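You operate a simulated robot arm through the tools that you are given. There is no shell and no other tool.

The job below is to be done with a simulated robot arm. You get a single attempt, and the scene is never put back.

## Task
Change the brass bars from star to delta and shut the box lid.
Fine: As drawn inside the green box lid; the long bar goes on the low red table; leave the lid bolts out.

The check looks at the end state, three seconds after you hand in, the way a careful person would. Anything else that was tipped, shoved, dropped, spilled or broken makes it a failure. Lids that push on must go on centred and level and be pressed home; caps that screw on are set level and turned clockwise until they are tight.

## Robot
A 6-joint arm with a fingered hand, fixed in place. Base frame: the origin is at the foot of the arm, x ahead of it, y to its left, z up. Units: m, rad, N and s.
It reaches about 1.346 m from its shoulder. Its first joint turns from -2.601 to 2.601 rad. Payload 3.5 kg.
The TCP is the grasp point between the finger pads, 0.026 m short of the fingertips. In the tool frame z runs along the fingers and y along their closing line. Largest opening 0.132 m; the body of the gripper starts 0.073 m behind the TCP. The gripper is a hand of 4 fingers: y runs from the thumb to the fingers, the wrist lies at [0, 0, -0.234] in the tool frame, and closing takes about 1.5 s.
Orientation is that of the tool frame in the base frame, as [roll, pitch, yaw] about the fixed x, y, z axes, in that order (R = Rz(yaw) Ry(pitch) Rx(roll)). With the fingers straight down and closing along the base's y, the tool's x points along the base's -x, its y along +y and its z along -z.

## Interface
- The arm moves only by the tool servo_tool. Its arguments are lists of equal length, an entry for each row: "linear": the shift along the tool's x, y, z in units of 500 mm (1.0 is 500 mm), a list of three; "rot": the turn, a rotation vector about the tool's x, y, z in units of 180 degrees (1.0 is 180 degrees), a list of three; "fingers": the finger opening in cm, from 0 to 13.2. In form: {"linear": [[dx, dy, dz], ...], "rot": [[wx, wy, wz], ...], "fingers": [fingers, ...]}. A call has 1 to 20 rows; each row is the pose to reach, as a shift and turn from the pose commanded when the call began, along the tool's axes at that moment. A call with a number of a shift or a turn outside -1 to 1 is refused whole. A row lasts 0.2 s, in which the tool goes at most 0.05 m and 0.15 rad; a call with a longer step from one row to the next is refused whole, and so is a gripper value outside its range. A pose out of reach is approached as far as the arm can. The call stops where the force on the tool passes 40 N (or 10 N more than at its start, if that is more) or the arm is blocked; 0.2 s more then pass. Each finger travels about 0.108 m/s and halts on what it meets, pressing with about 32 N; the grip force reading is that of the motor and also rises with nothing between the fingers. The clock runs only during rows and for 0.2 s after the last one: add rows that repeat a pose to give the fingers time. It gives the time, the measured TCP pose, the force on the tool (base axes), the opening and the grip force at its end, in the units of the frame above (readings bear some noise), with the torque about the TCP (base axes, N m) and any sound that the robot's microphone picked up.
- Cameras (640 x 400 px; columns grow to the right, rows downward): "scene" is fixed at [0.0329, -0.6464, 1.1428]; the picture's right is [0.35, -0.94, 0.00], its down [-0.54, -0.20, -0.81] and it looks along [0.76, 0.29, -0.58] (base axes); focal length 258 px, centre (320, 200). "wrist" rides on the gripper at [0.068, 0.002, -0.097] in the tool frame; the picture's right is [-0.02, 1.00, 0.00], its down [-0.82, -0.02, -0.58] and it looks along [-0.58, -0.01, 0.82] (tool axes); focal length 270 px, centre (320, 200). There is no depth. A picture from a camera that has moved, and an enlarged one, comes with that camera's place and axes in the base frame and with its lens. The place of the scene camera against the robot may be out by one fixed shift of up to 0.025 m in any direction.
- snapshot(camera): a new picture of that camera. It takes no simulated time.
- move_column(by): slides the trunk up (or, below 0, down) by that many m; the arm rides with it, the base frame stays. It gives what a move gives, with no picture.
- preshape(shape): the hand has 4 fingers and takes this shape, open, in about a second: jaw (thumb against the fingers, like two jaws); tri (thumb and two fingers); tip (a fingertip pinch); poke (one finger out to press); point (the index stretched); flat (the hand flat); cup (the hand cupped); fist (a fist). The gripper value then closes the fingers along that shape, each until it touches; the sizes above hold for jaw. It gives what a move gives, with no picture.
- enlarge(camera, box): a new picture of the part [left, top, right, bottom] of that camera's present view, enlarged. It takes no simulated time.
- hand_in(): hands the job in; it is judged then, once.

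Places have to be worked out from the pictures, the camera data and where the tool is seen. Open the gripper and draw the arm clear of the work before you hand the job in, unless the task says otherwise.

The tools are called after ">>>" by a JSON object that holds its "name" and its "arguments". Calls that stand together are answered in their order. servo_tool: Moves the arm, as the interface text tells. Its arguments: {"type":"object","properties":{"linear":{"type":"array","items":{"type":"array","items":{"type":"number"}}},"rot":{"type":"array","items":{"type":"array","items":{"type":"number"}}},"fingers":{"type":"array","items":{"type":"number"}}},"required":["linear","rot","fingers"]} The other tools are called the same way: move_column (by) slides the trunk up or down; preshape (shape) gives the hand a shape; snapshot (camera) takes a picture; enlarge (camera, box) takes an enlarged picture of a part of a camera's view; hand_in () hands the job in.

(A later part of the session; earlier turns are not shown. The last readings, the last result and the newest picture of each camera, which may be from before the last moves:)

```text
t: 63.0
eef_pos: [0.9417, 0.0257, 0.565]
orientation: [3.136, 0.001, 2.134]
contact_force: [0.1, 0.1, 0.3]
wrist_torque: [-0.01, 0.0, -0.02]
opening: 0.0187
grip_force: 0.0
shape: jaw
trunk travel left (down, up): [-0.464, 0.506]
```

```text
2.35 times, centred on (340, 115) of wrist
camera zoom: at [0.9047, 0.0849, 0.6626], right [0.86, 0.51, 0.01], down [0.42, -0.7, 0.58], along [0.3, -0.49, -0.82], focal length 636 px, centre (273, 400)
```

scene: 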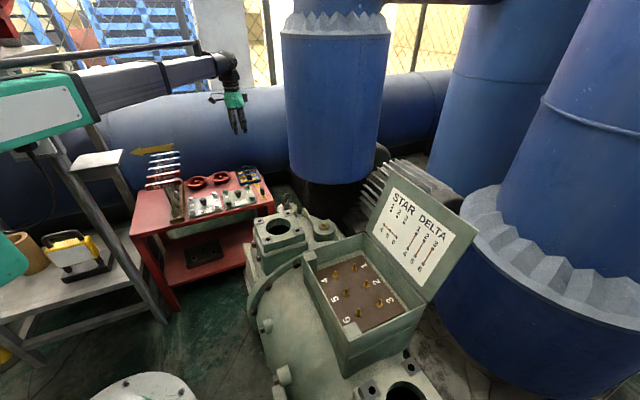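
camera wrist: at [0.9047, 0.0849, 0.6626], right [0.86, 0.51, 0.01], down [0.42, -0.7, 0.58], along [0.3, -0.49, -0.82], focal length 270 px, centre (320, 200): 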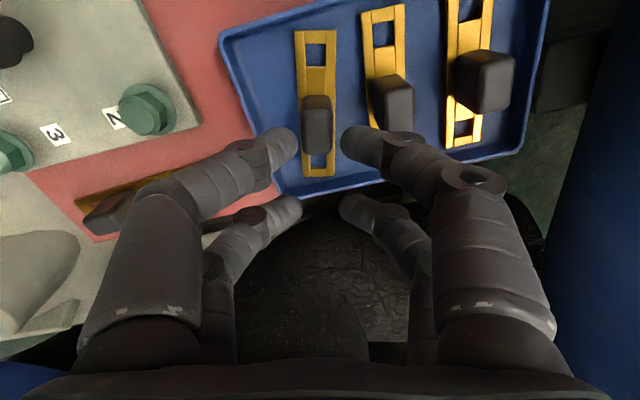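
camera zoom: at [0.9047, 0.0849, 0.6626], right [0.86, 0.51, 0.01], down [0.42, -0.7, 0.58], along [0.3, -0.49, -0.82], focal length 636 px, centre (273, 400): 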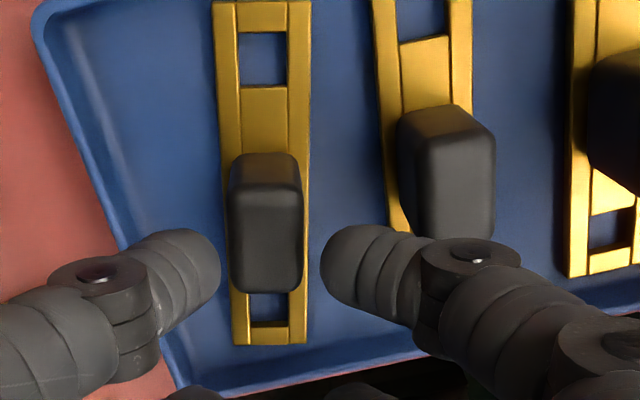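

Knob 1 has shifted toward knob 2, leaving too little finger room. Bar 3 at the far side has a free side and normal spacing, so I take that first: raise 60 mm, square up the yaw, and move the front finger pair over knob 3.

>>> {"name": "move_column", "arguments": {"by": 0.06}}

>>> {"name": "servo_tool", "arguments": {"linear": [[0.014, 0.057, 0], [0.028, 0.115, 0], [0.0426, 0.1726, 0], [0.0426, 0.1726, 0]], "rot": [[0, 0, -0.025], [0, 0, -0.05], [0, 0, -0.0706], [0, 0, -0.0706]], "fingers": [1.9, 1.9, 1.9, 1.9]}}

>>> {"name": "snapshot", "arguments": {"camera": "wrist"}}

>>> {"name": "enlarge", "arguments": {"camera": "wrist", "box": [220, 20, 420, 190]}}

```text
t: 64.0
eef_pos: [0.9412, 0.0264, 0.6259]
orientation: [3.136, 0.002, 2.134]
contact_force: [-1.0, 0.3, -0.8]
wrist_torque: [-0.02, -0.02, 0.03]
opening: 0.0186
grip_force: 0.1
shape: jaw
trunk travel left (down, up): [-0.524, 0.446]
```

```text
t: 65.0
eef_pos: [1.0037, 0.0898, 0.626]
orientation: [3.136, 0.002, 2.358]
contact_force: [0.0, -0.4, -0.4]
wrist_torque: [0.02, 0.04, 0.0]
opening: 0.0184
grip_force: 0.1
shape: jaw
trunk travel left (down, up): [-0.524, 0.446]
```

```text
taken
camera wrist: at [0.9545, 0.1395, 0.7226], right [0.72, 0.69, 0.01], down [0.56, -0.59, 0.58], along [0.4, -0.42, -0.82], focal length 270 px, centre (320, 200)
```

wrist: 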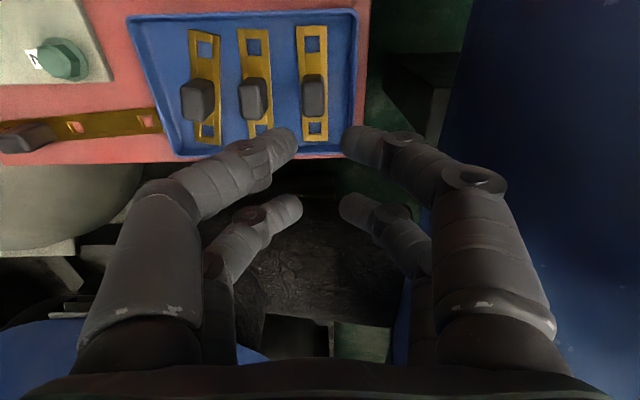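

```text
2.35 times, centred on (320, 105) of wrist
camera zoom: at [0.9545, 0.1395, 0.7226], right [0.72, 0.69, 0.01], down [0.56, -0.59, 0.58], along [0.4, -0.42, -0.82], focal length 636 px, centre (320, 424)
```

zoom: 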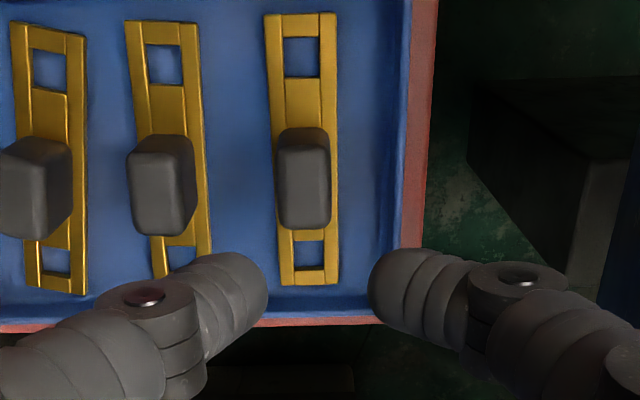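

Knob 2 has shifted about 5 mm too, so spacing is ~40 mm and this approach is cramped. A better grip is to turn the hand 90° and pinch each knob end-to-end along its bar with one finger pair, keeping the other pair on the free side. I raise and rotate to yaw −135° over bar 3.

>>> {"name": "move_column", "arguments": {"by": 0.06}}

>>> {"name": "servo_tool", "arguments": {"linear": [[0.0039, 0.0034, 0], [0.0079, 0.0068, 0], [0.0118, 0.0102, 0], [0.0158, 0.0136, 0], [0.0197, 0.017, 0], [0.0236, 0.0204, 0], [0.0276, 0.0238, 0], [0.0315, 0.0272, 0], [0.0355, 0.0306, 0], [0.0375, 0.032, 0], [0.0394, 0.034, 0], [0.0394, 0.034, 0], [0.0394, 0.034, 0]], "rot": [[0, 0, -0.0455], [0, 0, -0.091], [0, 0, -0.1365], [0, 0, -0.182], [0, 0, -0.2275], [0, 0, -0.273], [0, 0, -0.3185], [0, 0, -0.364], [0, 0, -0.4095], [0, 0, -0.455], [0, 0, -0.5], [0, 0, -0.5], [0, 0, -0.5]], "fingers": [3.2, 3.2, 3.2, 3.2, 3.2, 3.2, 3.2, 3.2, 3.2, 3.2, 3.2, 3.2, 3.2]}}

>>> {"name": "snapshot", "arguments": {"camera": "wrist"}}

>>> {"name": "enlarge", "arguments": {"camera": "wrist", "box": [220, 0, 420, 190]}}

>>> {"name": "snapshot", "arguments": {"camera": "scene"}}

```text
t: 66.0
eef_pos: [1.0038, 0.09, 0.6847]
orientation: [3.136, 0.003, 2.357]
contact_force: [-0.2, 0.9, 0.1]
wrist_torque: [0.0, 0.0, 0.02]
opening: 0.0189
grip_force: 0.1
shape: jaw
trunk travel left (down, up): [-0.584, 0.386]
```

```text
t: 68.8
eef_pos: [1.0015, 0.1165, 0.6861]
orientation: [-3.141, 0.005, -2.354]
contact_force: [-0.1, -0.3, 0.1]
wrist_torque: [0.03, 0.0, -0.01]
opening: 0.0315
grip_force: 0.1
shape: jaw
trunk travel left (down, up): [-0.584, 0.386]
```

```text
taken
camera wrist: at [0.9506, 0.0691, 0.7824], right [-0.69, 0.72, 0.0], down [0.59, 0.56, 0.58], along [0.42, 0.4, -0.81], focal length 270 px, centre (320, 200)
```

wrist: 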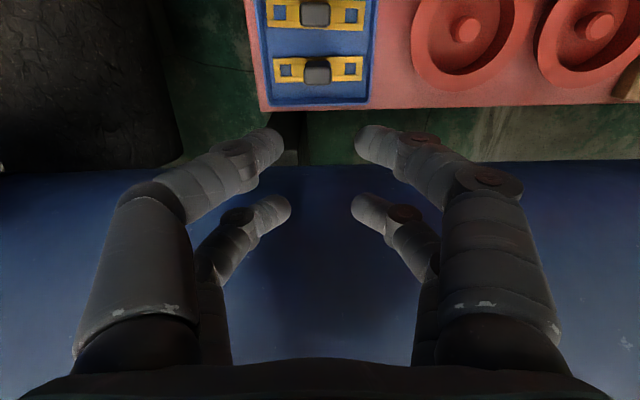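

```text
2.11 times, centred on (320, 95) of wrist
camera zoom: at [0.9506, 0.0691, 0.7824], right [-0.69, 0.72, 0.0], down [0.59, 0.56, 0.58], along [0.42, 0.4, -0.81], focal length 569 px, centre (320, 421)
```

zoom: 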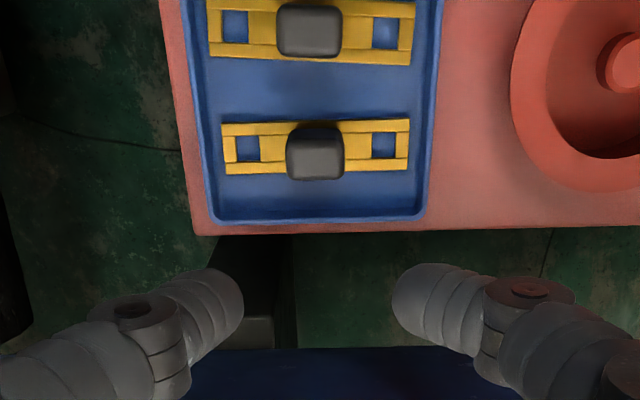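

```text
taken
```

scene: 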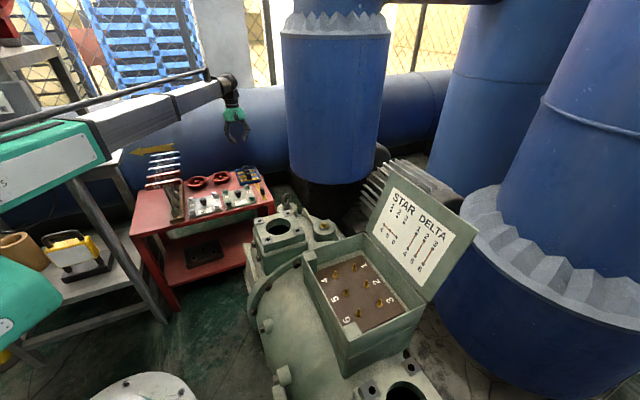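

Yaw −135° is reached, and knob 3 is at tool x ≈ +22.5 mm, nearly on the front pair. I nudge 3 mm, level the tool, and lower to just above knob height.

>>> {"name": "servo_tool", "arguments": {"linear": [[0.006, -0.001, 0], [0.006, -0.001, 0], [0.006, -0.001, 0]], "rot": [[0, 0.0016, 0], [0, 0.0016, 0], [0, 0.0016, 0]], "fingers": [3.2, 3.2, 3.2]}}

>>> {"name": "move_column", "arguments": {"by": -0.115}}

>>> {"name": "snapshot", "arguments": {"camera": "wrist"}}

>>> {"name": "enlarge", "arguments": {"camera": "wrist", "box": [220, 50, 420, 240]}}

>>> {"name": "enlarge", "arguments": {"camera": "scene", "box": [210, 130, 290, 220]}}

```text
t: 69.6
eef_pos: [0.9996, 0.1139, 0.6853]
orientation: [3.141, -0.001, -2.356]
contact_force: [-0.4, -0.2, 1.0]
wrist_torque: [-0.01, -0.01, 0.03]
opening: 0.0317
grip_force: 0.1
shape: jaw
trunk travel left (down, up): [-0.584, 0.386]
```

```text
t: 71.0
eef_pos: [1.0011, 0.1135, 0.5699]
orientation: [-3.139, 0.001, -2.356]
contact_force: [-0.1, -0.4, 0.0]
wrist_torque: [0.0, 0.03, 0.01]
opening: 0.0314
grip_force: 0.0
shape: jaw
trunk travel left (down, up): [-0.469, 0.501]
```

```text
taken
camera wrist: at [0.9492, 0.0664, 0.6677], right [-0.69, 0.72, 0.0], down [0.59, 0.56, 0.58], along [0.42, 0.4, -0.82], focal length 270 px, centre (320, 200)
```

wrist: 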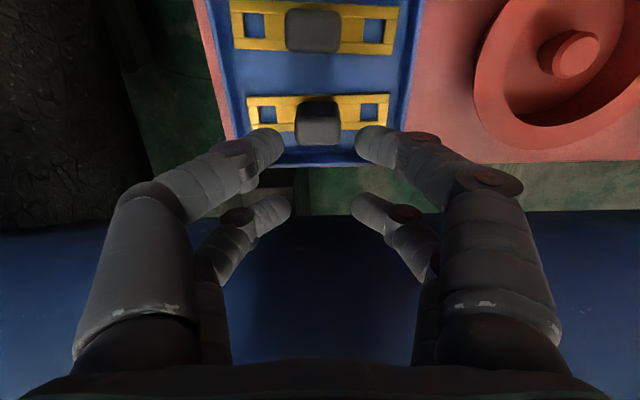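

```text
2.11 times, centred on (320, 145) of wrist
camera zoom: at [0.9492, 0.0664, 0.6677], right [-0.69, 0.72, 0.0], down [0.59, 0.56, 0.58], along [0.42, 0.4, -0.82], focal length 569 px, centre (320, 316)
```

zoom: 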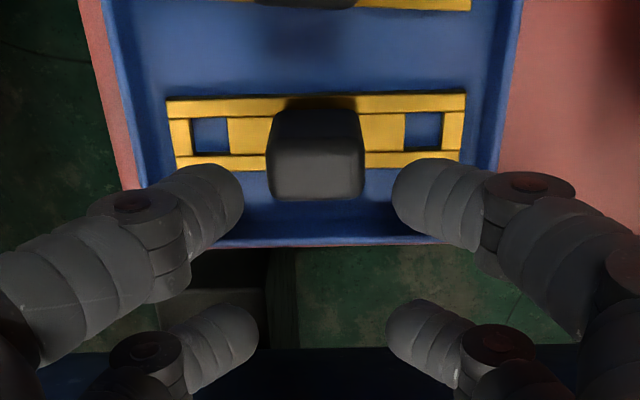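

```text
4.44 times, centred on (250, 175) of scene
camera zoom: at [0.0329, -0.6464, 1.1428], right [0.35, -0.94, 0.0], down [-0.54, -0.2, -0.81], along [0.76, 0.29, -0.58], focal length 1149 px, centre (631, 311)
```

zoom: 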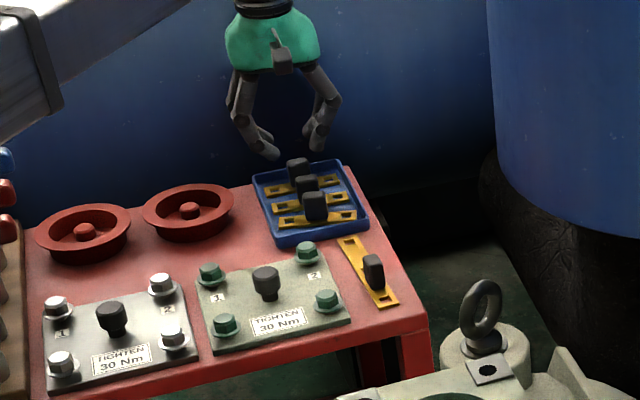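

Knob 3 is centred between the front fingers. I lower 27 mm, which leaves the rear pair just above the tray rim, and check the force before closing.

>>> {"name": "servo_tool", "arguments": {"linear": [[-0.002, 0, 0], [-0.002, 0, 0]], "rot": [[0, 0, 0], [0, 0, 0]], "fingers": [3.2, 3.2]}}

>>> {"name": "move_column", "arguments": {"by": -0.027}}

>>> {"name": "enlarge", "arguments": {"camera": "wrist", "box": [220, 50, 420, 240]}}

>>> {"name": "enlarge", "arguments": {"camera": "scene", "box": [220, 140, 280, 210]}}

```text
t: 71.6
eef_pos: [1.0005, 0.114, 0.571]
orientation: [-3.138, 0.002, -2.357]
contact_force: [-0.4, -0.3, 0.3]
wrist_torque: [-0.01, -0.01, 0.02]
opening: 0.0316
grip_force: 0.0
shape: jaw
trunk travel left (down, up): [-0.469, 0.501]
```

```text
t: 72.4
eef_pos: [1.0002, 0.114, 0.5434]
orientation: [-3.141, 0.0, -2.356]
contact_force: [0.1, -0.9, 0.8]
wrist_torque: [-0.03, -0.01, 0.0]
opening: 0.0317
grip_force: 0.1
shape: jaw
trunk travel left (down, up): [-0.442, 0.528]
```

```text
2.11 times, centred on (320, 145) of wrist
camera zoom: at [0.9496, 0.0667, 0.6407], right [-0.69, 0.72, 0.0], down [0.59, 0.56, 0.58], along [0.42, 0.4, -0.82], focal length 569 px, centre (320, 316)
```

zoom: 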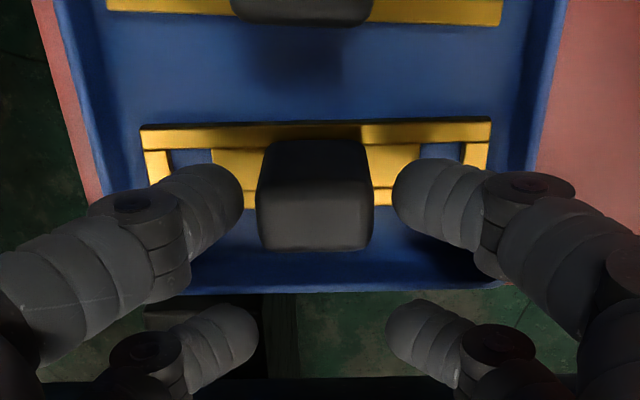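

```text
5.71 times, centred on (250, 175) of scene
camera zoom: at [0.0329, -0.6464, 1.1428], right [0.35, -0.94, 0.0], down [-0.54, -0.2, -0.81], along [0.76, 0.29, -0.58], focal length 1477 px, centre (720, 343)
```

zoom: 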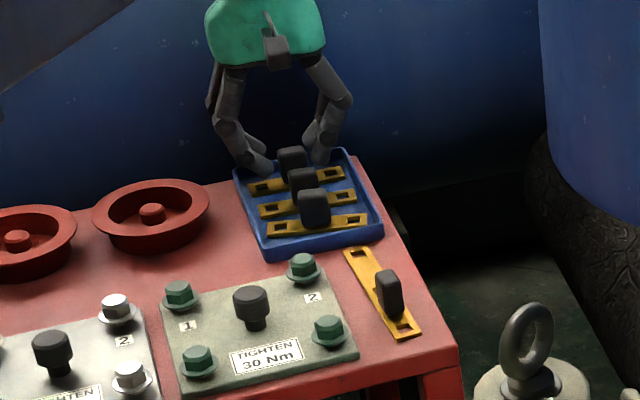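

No contact, and the knob sits squarely between the front fingers. I close to pinch it lengthwise.

>>> {"name": "servo_tool", "arguments": {"linear": [[0, 0, 0], [0, 0, 0], [0, 0, 0], [0, 0, 0], [0, 0, 0], [0, 0, 0]], "rot": [[0, 0, 0], [0, 0, 0], [0, 0, 0], [0, 0, 0], [0, 0, 0], [0, 0, 0]], "fingers": [2.8, 2.5, 2.2, 1.9, 1.8, 1.8]}}

>>> {"name": "enlarge", "arguments": {"camera": "wrist", "box": [220, 50, 420, 240]}}

```text
t: 73.8
eef_pos: [1.0013, 0.1131, 0.5429]
orientation: [-3.14, -0.001, -2.356]
contact_force: [0.2, -0.7, 0.2]
wrist_torque: [0.0, 0.0, 0.04]
opening: 0.0189
grip_force: 0.0
shape: jaw
trunk travel left (down, up): [-0.442, 0.528]
```

```text
2.11 times, centred on (320, 145) of wrist
camera zoom: at [0.9496, 0.0667, 0.6408], right [-0.69, 0.72, 0.0], down [0.59, 0.56, 0.58], along [0.42, 0.4, -0.82], focal length 569 px, centre (320, 316)
```

zoom: 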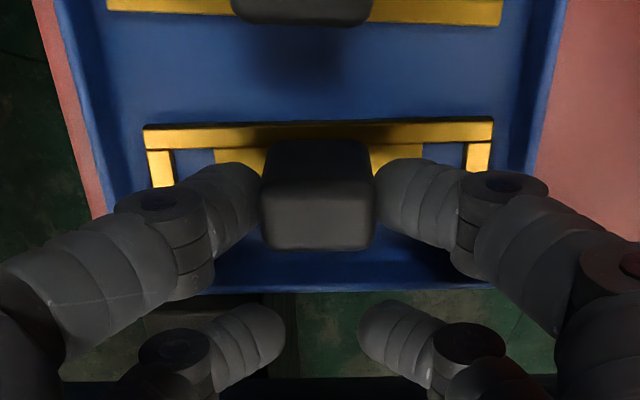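

The fingers are just meeting the knob ends with no grip force yet. I close further.

>>> {"name": "servo_tool", "arguments": {"linear": [[0, 0, 0], [0, 0, 0], [0, 0, 0], [0, 0, 0], [0, 0, 0], [0, 0, 0]], "rot": [[0, 0, 0], [0, 0, 0], [0, 0, 0], [0, 0, 0], [0, 0, 0], [0, 0, 0]], "fingers": [1.5, 1.3, 1.1, 1.0, 1.0, 1.0]}}

>>> {"name": "enlarge", "arguments": {"camera": "wrist", "box": [220, 50, 420, 240]}}

```text
t: 75.2
eef_pos: [1.0011, 0.1139, 0.5433]
orientation: [-3.139, 0.0, -2.358]
contact_force: [-0.3, -0.1, -1.2]
wrist_torque: [0.04, 0.0, 0.01]
opening: 0.0068
grip_force: 32.3
shape: jaw
trunk travel left (down, up): [-0.442, 0.528]
```

```text
2.11 times, centred on (320, 145) of wrist
camera zoom: at [0.9497, 0.0667, 0.6407], right [-0.69, 0.72, 0.0], down [0.59, 0.56, 0.58], along [0.42, 0.4, -0.82], focal length 569 px, centre (320, 316)
```

zoom: 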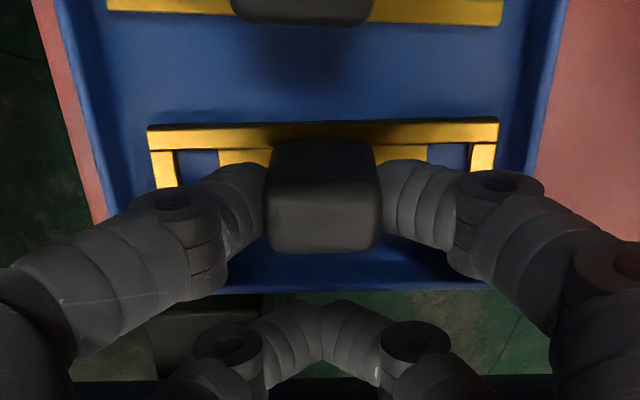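

Now the front pair grips the knob with 32 N and the rear pair has closed on itself. I lift 15 mm and check that the bar comes with it, level.

>>> {"name": "move_column", "arguments": {"by": 0.015}}

>>> {"name": "enlarge", "arguments": {"camera": "wrist", "box": [220, 50, 420, 240]}}

>>> {"name": "enlarge", "arguments": {"camera": "scene", "box": [220, 140, 280, 210]}}

```text
t: 75.8
eef_pos: [1.0006, 0.114, 0.5577]
orientation: [-3.139, 0.001, -2.356]
contact_force: [0.0, -0.4, -1.5]
wrist_torque: [-0.01, -0.03, -0.06]
opening: 0.0068
grip_force: 32.1
shape: jaw
trunk travel left (down, up): [-0.457, 0.513]
```

```text
2.11 times, centred on (320, 145) of wrist
camera zoom: at [0.9497, 0.0667, 0.6557], right [-0.69, 0.72, 0.0], down [0.59, 0.56, 0.58], along [0.42, 0.4, -0.82], focal length 569 px, centre (320, 316)
```

zoom: 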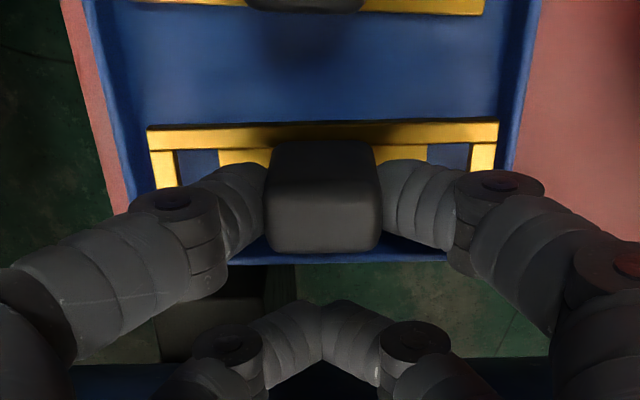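

```text
5.71 times, centred on (250, 175) of scene
camera zoom: at [0.0329, -0.6464, 1.1428], right [0.35, -0.94, 0.0], down [-0.54, -0.2, -0.81], along [0.76, 0.29, -0.58], focal length 1477 px, centre (720, 343)
```

zoom: 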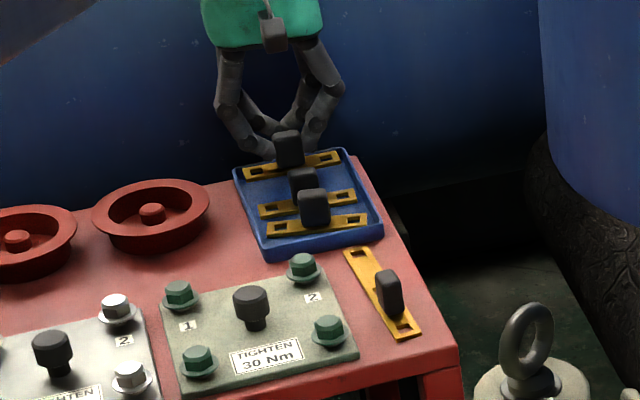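

Bar 3 is held level and secure. I raise the trunk to carry height and start turning back toward yaw +45° for the box.

>>> {"name": "move_column", "arguments": {"by": 0.27}}

>>> {"name": "servo_tool", "arguments": {"linear": [[0, 0, 0], [0, 0, 0], [0, 0, 0], [0, 0, 0], [0, 0, 0], [0, 0, 0], [0, 0, 0], [0, 0, 0], [0, 0, 0], [0, 0, 0], [0, 0, 0], [0, 0, 0]], "rot": [[0, 0, 0.045], [0, 0, 0.09], [0, 0, 0.135], [0, 0, 0.18], [0, 0, 0.225], [0, 0, 0.27], [0, 0, 0.315], [0, 0, 0.36], [0, 0, 0.405], [0, 0, 0.45], [0, 0, 0.495], [0, 0, 0.5]], "fingers": [1.0, 1.0, 1.0, 1.0, 1.0, 1.0, 1.0, 1.0, 1.0, 1.0, 1.0, 1.0]}}

>>> {"name": "snapshot", "arguments": {"camera": "wrist"}}

>>> {"name": "snapshot", "arguments": {"camera": "scene"}}

```text
t: 78.5
eef_pos: [1.0008, 0.1137, 0.8284]
orientation: [-3.139, -0.001, -2.357]
contact_force: [0.8, -0.9, -0.1]
wrist_torque: [0.01, 0.02, -0.01]
opening: 0.0064
grip_force: 31.7
shape: jaw
trunk travel left (down, up): [-0.727, 0.243]
```

```text
t: 81.2
eef_pos: [1.0021, 0.1136, 0.8282]
orientation: [3.139, 0.003, 2.355]
contact_force: [0.1, 0.8, -1.1]
wrist_torque: [-0.02, 0.02, -0.04]
opening: 0.007
grip_force: 32.1
shape: jaw
trunk travel left (down, up): [-0.727, 0.243]
```

```text
taken
camera wrist: at [0.9523, 0.1637, 0.9255], right [0.73, 0.69, 0.0], down [0.56, -0.59, 0.58], along [0.4, -0.42, -0.82], focal length 270 px, centre (320, 200)
```

wrist: 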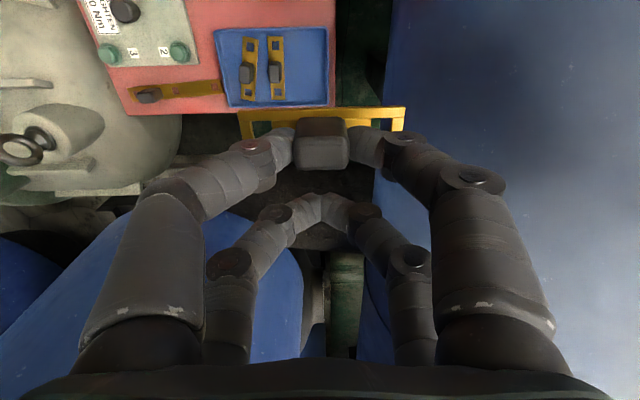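

```text
taken
```

scene: 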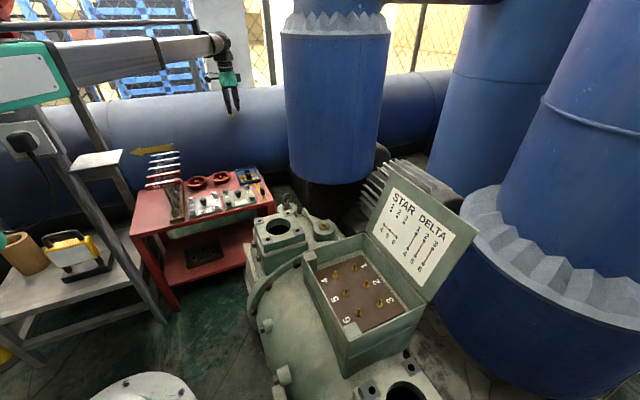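

The bar stays level after the turn. I complete the rotation to yaw +45° while making the first half of the trip to the box.

>>> {"name": "servo_tool", "arguments": {"linear": [[-0.009, -0.064, 0], [-0.018, -0.129, 0], [-0.0275, -0.193, 0], [-0.0367, -0.258, 0], [-0.0459, -0.322, 0], [-0.055, -0.387, 0], [-0.0642, -0.451, 0], [-0.0734, -0.516, 0], [-0.0826, -0.58, 0], [-0.0918, -0.645, 0], [-0.101, -0.709, 0], [-0.11, -0.773, 0], [-0.1192, -0.8376, 0], [-0.1192, -0.8376, 0]], "rot": [[0, 0, 0.0385], [0, 0, 0.077], [0, 0, 0.1155], [0, 0, 0.154], [0, 0, 0.1925], [0, 0, 0.231], [0, 0, 0.2695], [0, 0, 0.308], [0, 0, 0.3465], [0, 0, 0.385], [0, 0, 0.4235], [0, 0, 0.462], [0, 0, 0.5], [0, 0, 0.5]], "fingers": [1.0, 1.0, 1.0, 1.0, 1.0, 1.0, 1.0, 1.0, 1.0, 1.0, 1.0, 1.0, 1.0, 1.0]}}

>>> {"name": "snapshot", "arguments": {"camera": "scene"}}

```text
t: 84.2
eef_pos: [0.7453, -0.2236, 0.8282]
orientation: [3.14, -0.001, 0.783]
contact_force: [-0.6, -0.5, 1.2]
wrist_torque: [0.01, 0.0, -0.02]
opening: 0.0071
grip_force: 31.9
shape: jaw
trunk travel left (down, up): [-0.727, 0.243]
```

```text
taken
```

scene: 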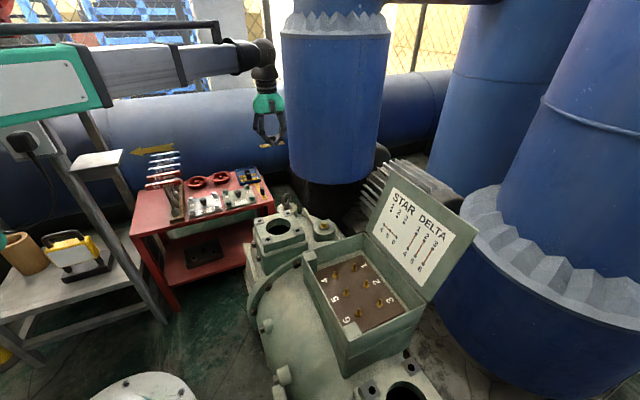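

Halfway there with the path clear. I continue to above posts 1‑4, TCP near (0.494, −0.563).

>>> {"name": "servo_tool", "arguments": {"linear": [[-0.075, 0.011, 0], [-0.15, 0.022, 0], [-0.235, 0.0345, 0], [-0.32, 0.047, 0], [-0.405, 0.0595, 0], [-0.49, 0.072, 0], [-0.575, 0.0845, 0], [-0.66, 0.097, 0], [-0.74, 0.1087, 0], [-0.8, 0.1175, 0], [-0.8367, 0.1228, 0], [-0.8367, 0.1228, 0]], "rot": [[0, 0, 0], [0, 0, 0], [0, 0, 0], [0, 0, 0], [0, 0, 0], [0, 0, 0], [0, 0, 0], [0, 0, 0], [0, 0, 0], [0, 0, 0], [0, 0, 0], [0, 0, 0]], "fingers": [1.0, 1.0, 1.0, 1.0, 1.0, 1.0, 1.0, 1.0, 1.0, 1.0, 1.0, 1.0]}}

>>> {"name": "move_column", "arguments": {"by": -0.13}}

>>> {"name": "snapshot", "arguments": {"camera": "wrist"}}

>>> {"name": "enlarge", "arguments": {"camera": "wrist", "box": [200, 0, 440, 180]}}

>>> {"name": "snapshot", "arguments": {"camera": "scene"}}

```text
t: 86.8
eef_pos: [0.4936, -0.5635, 0.8283]
orientation: [3.139, 0.001, 0.785]
contact_force: [-0.1, -0.2, -0.3]
wrist_torque: [0.0, -0.03, -0.01]
opening: 0.0066
grip_force: 32.1
shape: jaw
trunk travel left (down, up): [-0.727, 0.243]
```

```text
t: 88.3
eef_pos: [0.4932, -0.5628, 0.6988]
orientation: [3.14, 0.0, 0.787]
contact_force: [-0.1, 0.7, -0.2]
wrist_torque: [-0.01, 0.01, 0.05]
opening: 0.0068
grip_force: 31.5
shape: jaw
trunk travel left (down, up): [-0.597, 0.373]
```

```text
taken
camera wrist: at [0.5425, -0.5156, 0.7958], right [0.69, -0.72, 0.0], down [-0.59, -0.56, 0.58], along [-0.42, -0.4, -0.82], focal length 270 px, centre (320, 200)
```

wrist: 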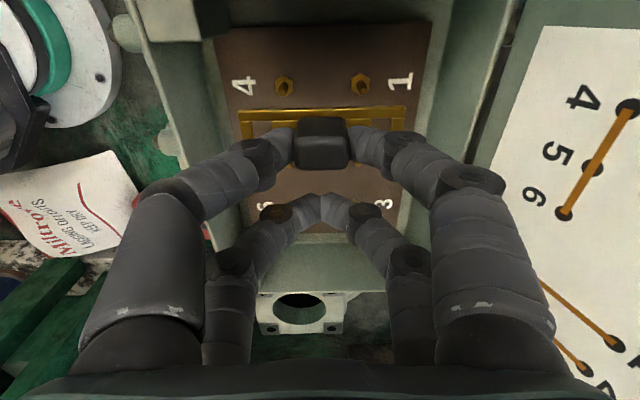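

```text
2.22 times, centred on (320, 90) of wrist
camera zoom: at [0.5425, -0.5156, 0.7958], right [0.69, -0.72, 0.0], down [-0.59, -0.56, 0.58], along [-0.42, -0.4, -0.82], focal length 601 px, centre (320, 444)
```

zoom: 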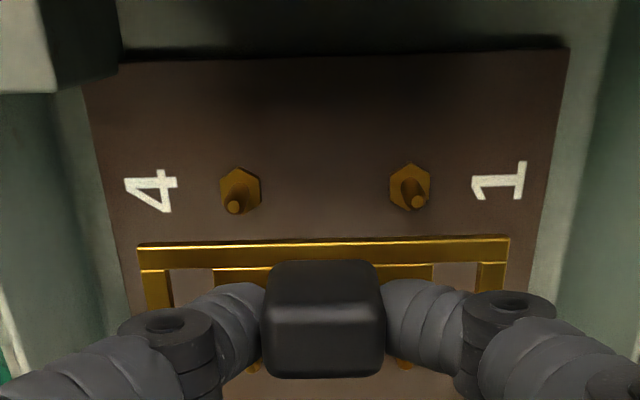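

```text
taken
```

scene: 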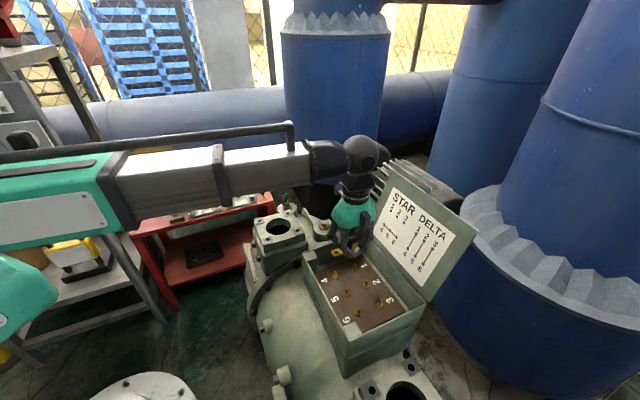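

Posts 1 and 4 line up with the bar's holes to within about 1 mm (holes at y −28.9/+32.5 mm, posts at −29.7/+33.1 mm). I shift −1 mm in x and lower 70 mm, to just above the post tips.

>>> {"name": "servo_tool", "arguments": {"linear": [[-0.002, 0, 0], [-0.002, 0, 0]], "rot": [[0, 0, 0], [0, 0, 0]], "fingers": [1.0, 1.0]}}

>>> {"name": "move_column", "arguments": {"by": -0.068}}

>>> {"name": "snapshot", "arguments": {"camera": "wrist"}}

>>> {"name": "enlarge", "arguments": {"camera": "wrist", "box": [220, 60, 420, 190]}}

>>> {"name": "enlarge", "arguments": {"camera": "scene", "box": [300, 230, 400, 310]}}

```text
t: 88.9
eef_pos: [0.4943, -0.5644, 0.6984]
orientation: [3.139, 0.0, 0.785]
contact_force: [-0.1, 0.6, 0.2]
wrist_torque: [-0.05, -0.02, 0.02]
opening: 0.0068
grip_force: 32.4
shape: jaw
trunk travel left (down, up): [-0.597, 0.373]
```

```text
t: 90.0
eef_pos: [0.4925, -0.5635, 0.6309]
orientation: [3.14, 0.0, 0.785]
contact_force: [1.0, -0.2, -1.0]
wrist_torque: [0.02, 0.02, -0.02]
opening: 0.0066
grip_force: 32.4
shape: jaw
trunk travel left (down, up): [-0.529, 0.441]
```

```text
taken
camera wrist: at [0.5418, -0.5161, 0.7277], right [0.69, -0.72, 0.0], down [-0.59, -0.56, 0.58], along [-0.42, -0.4, -0.82], focal length 270 px, centre (320, 200)
```

wrist: 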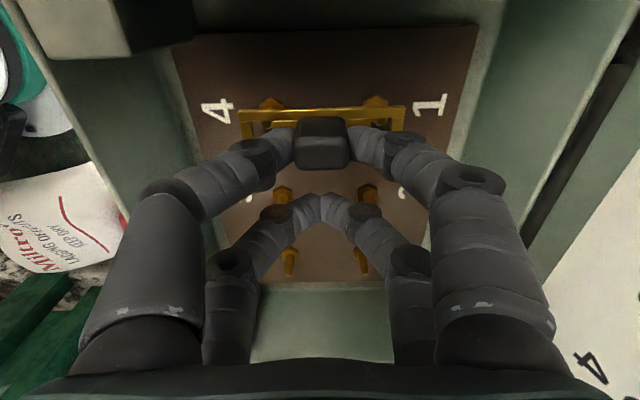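

```text
3.08 times, centred on (320, 125) of wrist
camera zoom: at [0.5418, -0.5161, 0.7277], right [0.69, -0.72, 0.0], down [-0.59, -0.56, 0.58], along [-0.42, -0.4, -0.82], focal length 832 px, centre (320, 431)
```

zoom: 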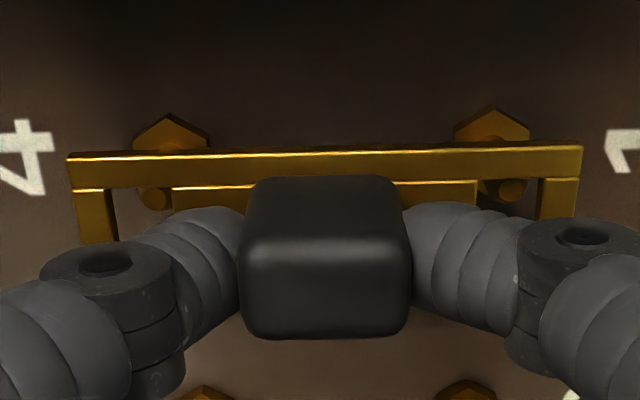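

```text
5.00 times, centred on (350, 270) of scene
camera zoom: at [0.0329, -0.6464, 1.1428], right [0.35, -0.94, 0.0], down [-0.54, -0.2, -0.81], along [0.76, 0.29, -0.58], focal length 1293 px, centre (170, -150)
```

zoom: 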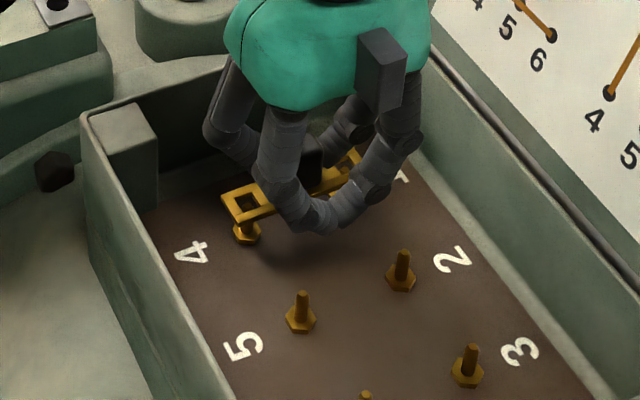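

The post tips are visible just under the holes, with the posts about 1 mm toward +y. I shift +1 mm in y and lower 8 mm to engage.

>>> {"name": "servo_tool", "arguments": {"linear": [[0, 0.0022, 0], [0, 0.0022, 0]], "rot": [[0, 0, 0], [0, 0, 0]], "fingers": [1.0, 1.0]}}

>>> {"name": "move_column", "arguments": {"by": -0.008}}

>>> {"name": "enlarge", "arguments": {"camera": "wrist", "box": [220, 60, 420, 190]}}

>>> {"name": "enlarge", "arguments": {"camera": "scene", "box": [300, 230, 400, 310]}}

```text
t: 90.6
eef_pos: [0.4936, -0.564, 0.6308]
orientation: [3.138, 0.0, 0.785]
contact_force: [0.6, 0.2, -0.4]
wrist_torque: [-0.02, 0.0, 0.01]
opening: 0.0067
grip_force: 32.3
shape: jaw
trunk travel left (down, up): [-0.529, 0.441]
```

```text
t: 91.2
eef_pos: [0.4934, -0.5655, 0.6217]
orientation: [3.14, -0.001, 0.785]
contact_force: [0.3, 0.6, -1.4]
wrist_torque: [0.01, 0.05, 0.0]
opening: 0.0066
grip_force: 32.2
shape: jaw
trunk travel left (down, up): [-0.521, 0.449]
```

```text
3.08 times, centred on (320, 125) of wrist
camera zoom: at [0.5423, -0.5168, 0.7197], right [0.69, -0.72, 0.0], down [-0.59, -0.56, 0.58], along [-0.42, -0.4, -0.82], focal length 832 px, centre (320, 431)
```

zoom: 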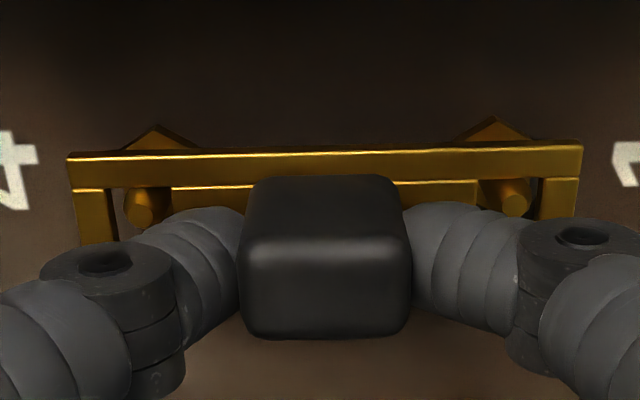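

```text
5.00 times, centred on (350, 270) of scene
camera zoom: at [0.0329, -0.6464, 1.1428], right [0.35, -0.94, 0.0], down [-0.54, -0.2, -0.81], along [0.76, 0.29, -0.58], focal length 1293 px, centre (170, -150)
```

zoom: 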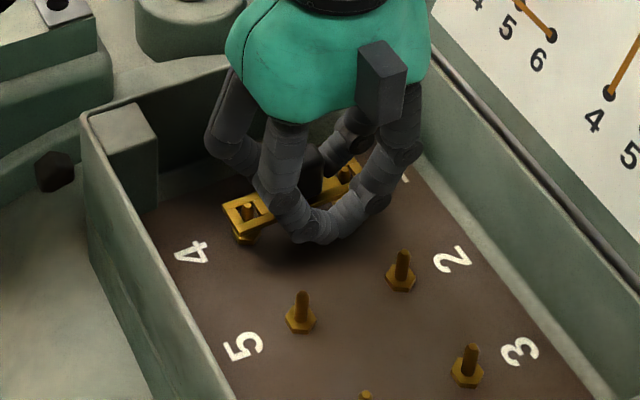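

Both post tips are now centred inside the holes. I keep lowering toward the hex seats, in steps.

>>> {"name": "move_column", "arguments": {"by": -0.011}}

>>> {"name": "enlarge", "arguments": {"camera": "wrist", "box": [220, 60, 420, 190]}}

>>> {"name": "enlarge", "arguments": {"camera": "scene", "box": [300, 230, 400, 310]}}

```text
t: 91.8
eef_pos: [0.4937, -0.565, 0.6126]
orientation: [3.14, -0.001, 0.785]
contact_force: [0.7, -0.5, -0.2]
wrist_torque: [-0.02, 0.01, -0.05]
opening: 0.0064
grip_force: 32.3
shape: jaw
trunk travel left (down, up): [-0.51, 0.46]
```

```text
3.08 times, centred on (320, 125) of wrist
camera zoom: at [0.5423, -0.5168, 0.7087], right [0.69, -0.72, 0.0], down [-0.59, -0.56, 0.58], along [-0.42, -0.4, -0.82], focal length 832 px, centre (320, 431)
```

zoom: 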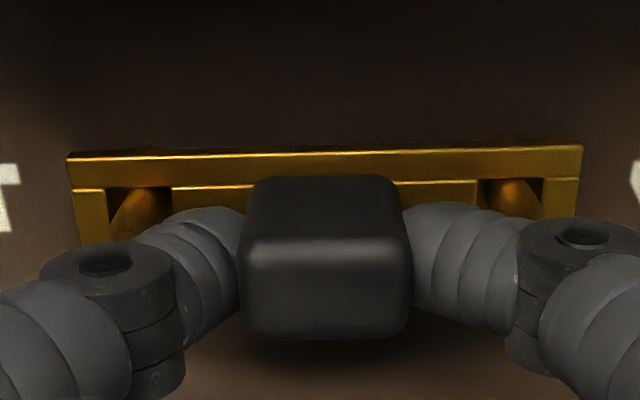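

```text
5.00 times, centred on (350, 270) of scene
camera zoom: at [0.0329, -0.6464, 1.1428], right [0.35, -0.94, 0.0], down [-0.54, -0.2, -0.81], along [0.76, 0.29, -0.58], focal length 1293 px, centre (170, -150)
```

zoom: 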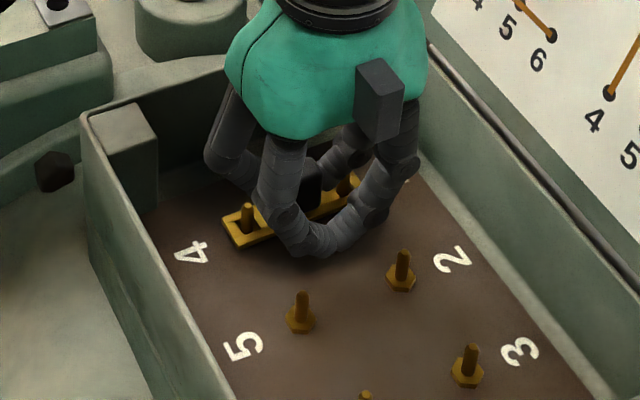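

The posts are passing through both holes. I lower a little more until it seats.

>>> {"name": "move_column", "arguments": {"by": -0.005}}

>>> {"name": "enlarge", "arguments": {"camera": "scene", "box": [310, 240, 380, 300]}}

```text
t: 92.3
eef_pos: [0.4928, -0.5644, 0.6074]
orientation: [3.137, 0.0, 0.785]
contact_force: [0.5, -0.5, 15.2]
wrist_torque: [0.2, -0.21, 0.0]
opening: 0.0075
grip_force: 31.8
shape: jaw
trunk travel left (down, up): [-0.505, 0.465]
```

```text
6.67 times, centred on (345, 270) of scene
camera zoom: at [0.0329, -0.6464, 1.1428], right [0.35, -0.94, 0.0], down [-0.54, -0.2, -0.81], along [0.76, 0.29, -0.58], focal length 1724 px, centre (153, -267)
```

zoom: 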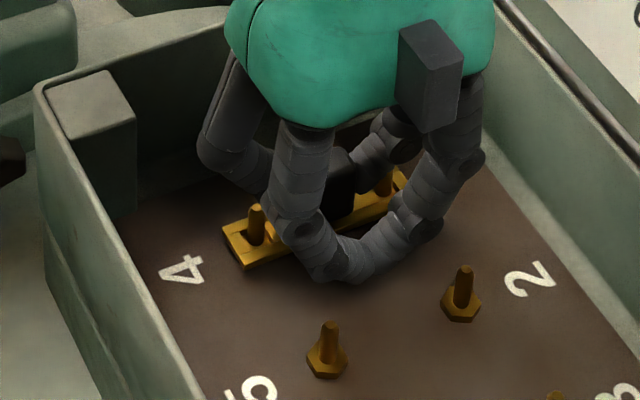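

The bar is seated: 15 N of contact, centred on the knob. I take off the load, open just to 2.6 cm so the fingertips don't push the posts, then rise slowly.

>>> {"name": "move_column", "arguments": {"by": 0.0015}}

>>> {"name": "servo_tool", "arguments": {"linear": [[0, 0, 0], [0, 0, 0], [0, 0, 0], [0, 0, 0], [0, 0, 0], [0, 0, 0]], "rot": [[0, 0, 0], [0, 0, 0], [0, 0, 0], [0, 0, 0], [0, 0, 0], [0, 0, 0]], "fingers": [1.5, 2.0, 2.4, 2.6, 2.6, 2.6]}}

>>> {"name": "enlarge", "arguments": {"camera": "wrist", "box": [220, 60, 420, 190]}}

```text
t: 92.8
eef_pos: [0.4935, -0.5638, 0.6094]
orientation: [3.139, -0.001, 0.784]
contact_force: [-0.3, 0.4, 4.6]
wrist_torque: [0.08, -0.05, -0.01]
opening: 0.0073
grip_force: 32.1
shape: jaw
trunk travel left (down, up): [-0.507, 0.463]
```

```text
t: 94.2
eef_pos: [0.4942, -0.5637, 0.6083]
orientation: [3.139, -0.001, 0.785]
contact_force: [1.3, -1.3, 2.6]
wrist_torque: [-0.03, -0.05, -0.06]
opening: 0.0247
grip_force: 0.2
shape: jaw
trunk travel left (down, up): [-0.507, 0.463]
```

```text
3.08 times, centred on (320, 125) of wrist
camera zoom: at [0.5423, -0.5169, 0.7053], right [0.69, -0.72, 0.0], down [-0.59, -0.56, 0.58], along [-0.42, -0.4, -0.82], focal length 832 px, centre (320, 431)
```

zoom: 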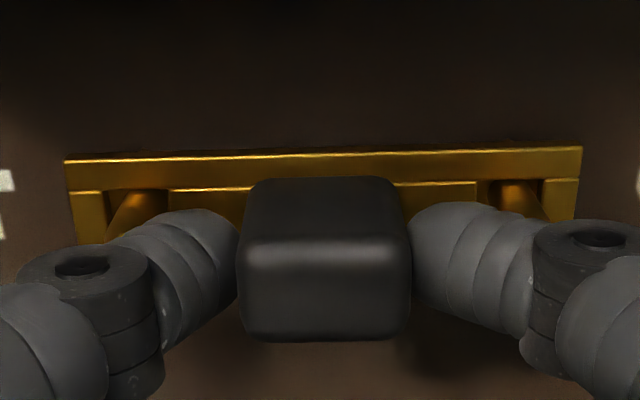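

>>> {"name": "move_column", "arguments": {"by": 0.006}}

>>> {"name": "enlarge", "arguments": {"camera": "wrist", "box": [220, 60, 420, 190]}}

>>> {"name": "enlarge", "arguments": {"camera": "scene", "box": [310, 240, 380, 300]}}

```text
t: 94.8
eef_pos: [0.4941, -0.5641, 0.6142]
orientation: [3.14, 0.001, 0.786]
contact_force: [0.4, -0.4, 0.6]
wrist_torque: [-0.03, 0.01, 0.0]
opening: 0.0257
grip_force: 0.0
shape: jaw
trunk travel left (down, up): [-0.513, 0.457]
```

```text
3.08 times, centred on (320, 125) of wrist
camera zoom: at [0.5422, -0.5167, 0.7113], right [0.69, -0.72, 0.0], down [-0.59, -0.56, 0.58], along [-0.42, -0.4, -0.82], focal length 832 px, centre (320, 431)
```

zoom: 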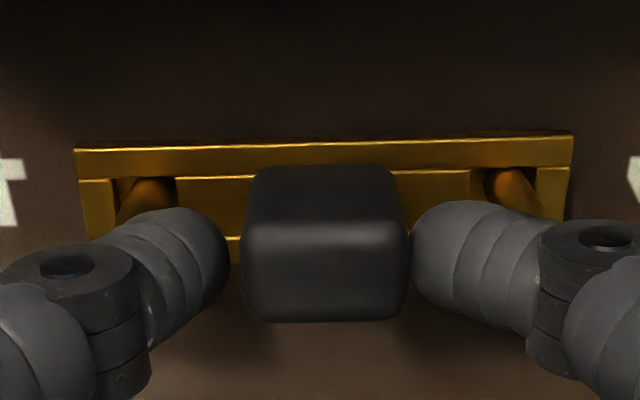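

```text
6.67 times, centred on (345, 270) of scene
camera zoom: at [0.0329, -0.6464, 1.1428], right [0.35, -0.94, 0.0], down [-0.54, -0.2, -0.81], along [0.76, 0.29, -0.58], focal length 1724 px, centre (153, -267)
```

zoom: 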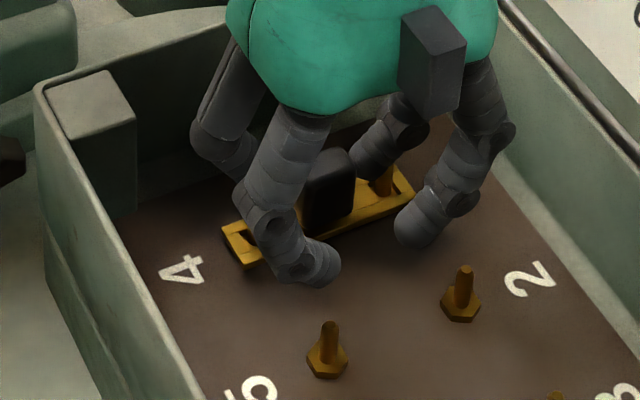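

The bar stays on its posts as the fingers rise. I open to 3.2 cm and lift clear.

>>> {"name": "move_column", "arguments": {"by": 0.03}}

>>> {"name": "move_column", "arguments": {"by": 0.185}}

>>> {"name": "enlarge", "arguments": {"camera": "wrist", "box": [200, 0, 440, 180]}}

>>> {"name": "enlarge", "arguments": {"camera": "scene", "box": [290, 230, 410, 330]}}

```text
t: 95.5
eef_pos: [0.4942, -0.5649, 0.6452]
orientation: [3.14, 0.0, 0.785]
contact_force: [0.2, -0.2, -0.1]
wrist_torque: [-0.01, -0.01, 0.0]
opening: 0.0258
grip_force: 0.0
shape: jaw
trunk travel left (down, up): [-0.543, 0.427]
```

```text
t: 97.5
eef_pos: [0.4947, -0.5641, 0.8284]
orientation: [3.139, -0.001, 0.785]
contact_force: [0.3, 0.3, -0.1]
wrist_torque: [0.01, 0.0, 0.03]
opening: 0.0261
grip_force: 0.0
shape: jaw
trunk travel left (down, up): [-0.728, 0.242]
```

```text
2.22 times, centred on (320, 90) of wrist
camera zoom: at [0.5424, -0.5168, 0.9262], right [0.69, -0.72, 0.0], down [-0.59, -0.56, 0.58], along [-0.42, -0.4, -0.82], focal length 601 px, centre (320, 444)
```

zoom: 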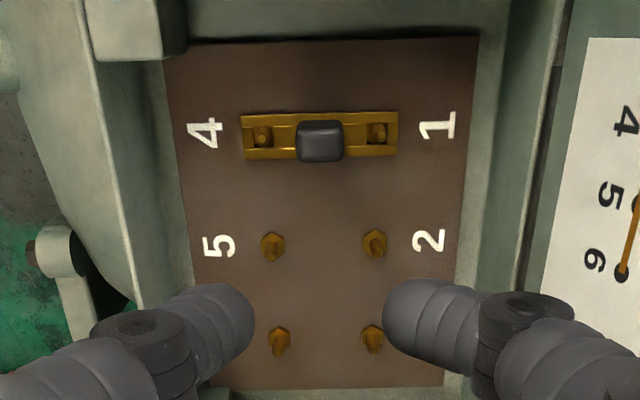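

```text
4.00 times, centred on (350, 280) of scene
camera zoom: at [0.0329, -0.6464, 1.1428], right [0.35, -0.94, 0.0], down [-0.54, -0.2, -0.81], along [0.76, 0.29, -0.58], focal length 1034 px, centre (200, -120)
```

zoom: 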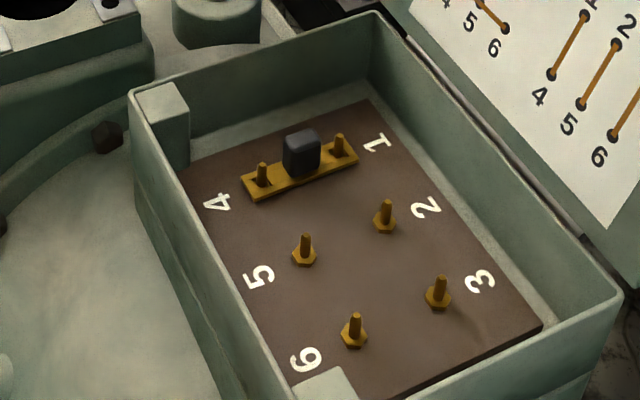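

Bar 1‑4 is on squarely with both posts through. Now I go back to the tray for bar 2, turning toward yaw −135° on the way.

>>> {"name": "servo_tool", "arguments": {"linear": [[0.06, -0.009, 0], [0.125, -0.0189, 0], [0.19, -0.0287, 0], [0.255, -0.0385, 0], [0.32, -0.0483, 0], [0.385, -0.0581, 0], [0.45, -0.0679, 0], [0.515, -0.0777, 0], [0.58, -0.0875, 0], [0.645, -0.0974, 0], [0.71, -0.1072, 0], [0.765, -0.1155, 0], [0.797, -0.1203, 0], [0.797, -0.1203, 0]], "rot": [[0, 0, -0.0385], [0, 0, -0.077], [0, 0, -0.1155], [0, 0, -0.154], [0, 0, -0.1925], [0, 0, -0.231], [0, 0, -0.2695], [0, 0, -0.308], [0, 0, -0.3465], [0, 0, -0.385], [0, 0, -0.4235], [0, 0, -0.462], [0, 0, -0.5], [0, 0, -0.5]], "fingers": [3.2, 3.2, 3.2, 3.2, 3.2, 3.2, 3.2, 3.2, 3.2, 3.2, 3.2, 3.2, 3.2, 3.2]}}

>>> {"name": "servo_tool", "arguments": {"linear": [[0.0091, 0.06, 0], [0.0189, 0.125, 0], [0.0287, 0.19, 0], [0.0385, 0.255, 0], [0.0483, 0.32, 0], [0.0581, 0.385, 0], [0.068, 0.45, 0], [0.0778, 0.515, 0], [0.0876, 0.58, 0], [0.0974, 0.645, 0], [0.1072, 0.71, 0], [0.1156, 0.765, 0], [0.1204, 0.797, 0], [0.1204, 0.797, 0]], "rot": [[0, 0, -0.0385], [0, 0, -0.077], [0, 0, -0.1155], [0, 0, -0.154], [0, 0, -0.1925], [0, 0, -0.231], [0, 0, -0.2695], [0, 0, -0.308], [0, 0, -0.3465], [0, 0, -0.385], [0, 0, -0.4235], [0, 0, -0.462], [0, 0, -0.5], [0, 0, -0.5]], "fingers": [3.2, 3.2, 3.2, 3.2, 3.2, 3.2, 3.2, 3.2, 3.2, 3.2, 3.2, 3.2, 3.2, 3.2]}}

>>> {"name": "move_column", "arguments": {"by": -0.14}}

>>> {"name": "snapshot", "arguments": {"camera": "wrist"}}

>>> {"name": "enlarge", "arguments": {"camera": "wrist", "box": [220, 0, 420, 190]}}

```text
t: 100.5
eef_pos: [0.7347, -0.2388, 0.8287]
orientation: [3.141, 0.003, 2.358]
contact_force: [0.5, 0.0, -0.2]
wrist_torque: [-0.01, -0.01, 0.01]
opening: 0.0316
grip_force: 0.1
shape: jaw
trunk travel left (down, up): [-0.728, 0.242]
```

```text
t: 103.5
eef_pos: [0.9721, 0.0841, 0.8285]
orientation: [-3.14, 0.001, -2.355]
contact_force: [-0.8, 0.4, 0.1]
wrist_torque: [-0.01, 0.0, -0.02]
opening: 0.0314
grip_force: 0.0
shape: jaw
trunk travel left (down, up): [-0.728, 0.242]
```

```text
t: 105.2
eef_pos: [0.9718, 0.0844, 0.6895]
orientation: [-3.14, 0.0, -2.356]
contact_force: [-0.7, 0.8, 0.9]
wrist_torque: [0.02, 0.02, 0.01]
opening: 0.0315
grip_force: 0.1
shape: jaw
trunk travel left (down, up): [-0.588, 0.382]
```

```text
taken
camera wrist: at [0.9218, 0.0376, 0.7863], right [-0.69, 0.72, 0.0], down [0.59, 0.56, 0.58], along [0.42, 0.4, -0.82], focal length 270 px, centre (320, 200)
```

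wrist: 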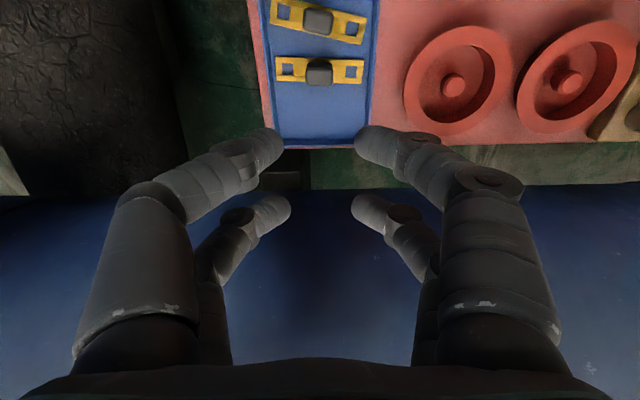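

```text
2.11 times, centred on (320, 95) of wrist
camera zoom: at [0.9218, 0.0376, 0.7863], right [-0.69, 0.72, 0.0], down [0.59, 0.56, 0.58], along [0.42, 0.4, -0.82], focal length 569 px, centre (320, 421)
```

zoom: 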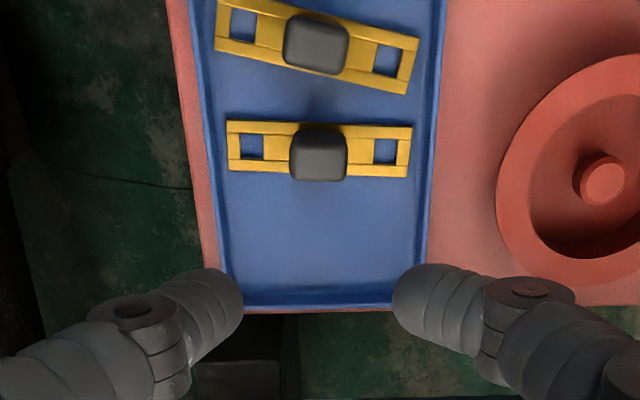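

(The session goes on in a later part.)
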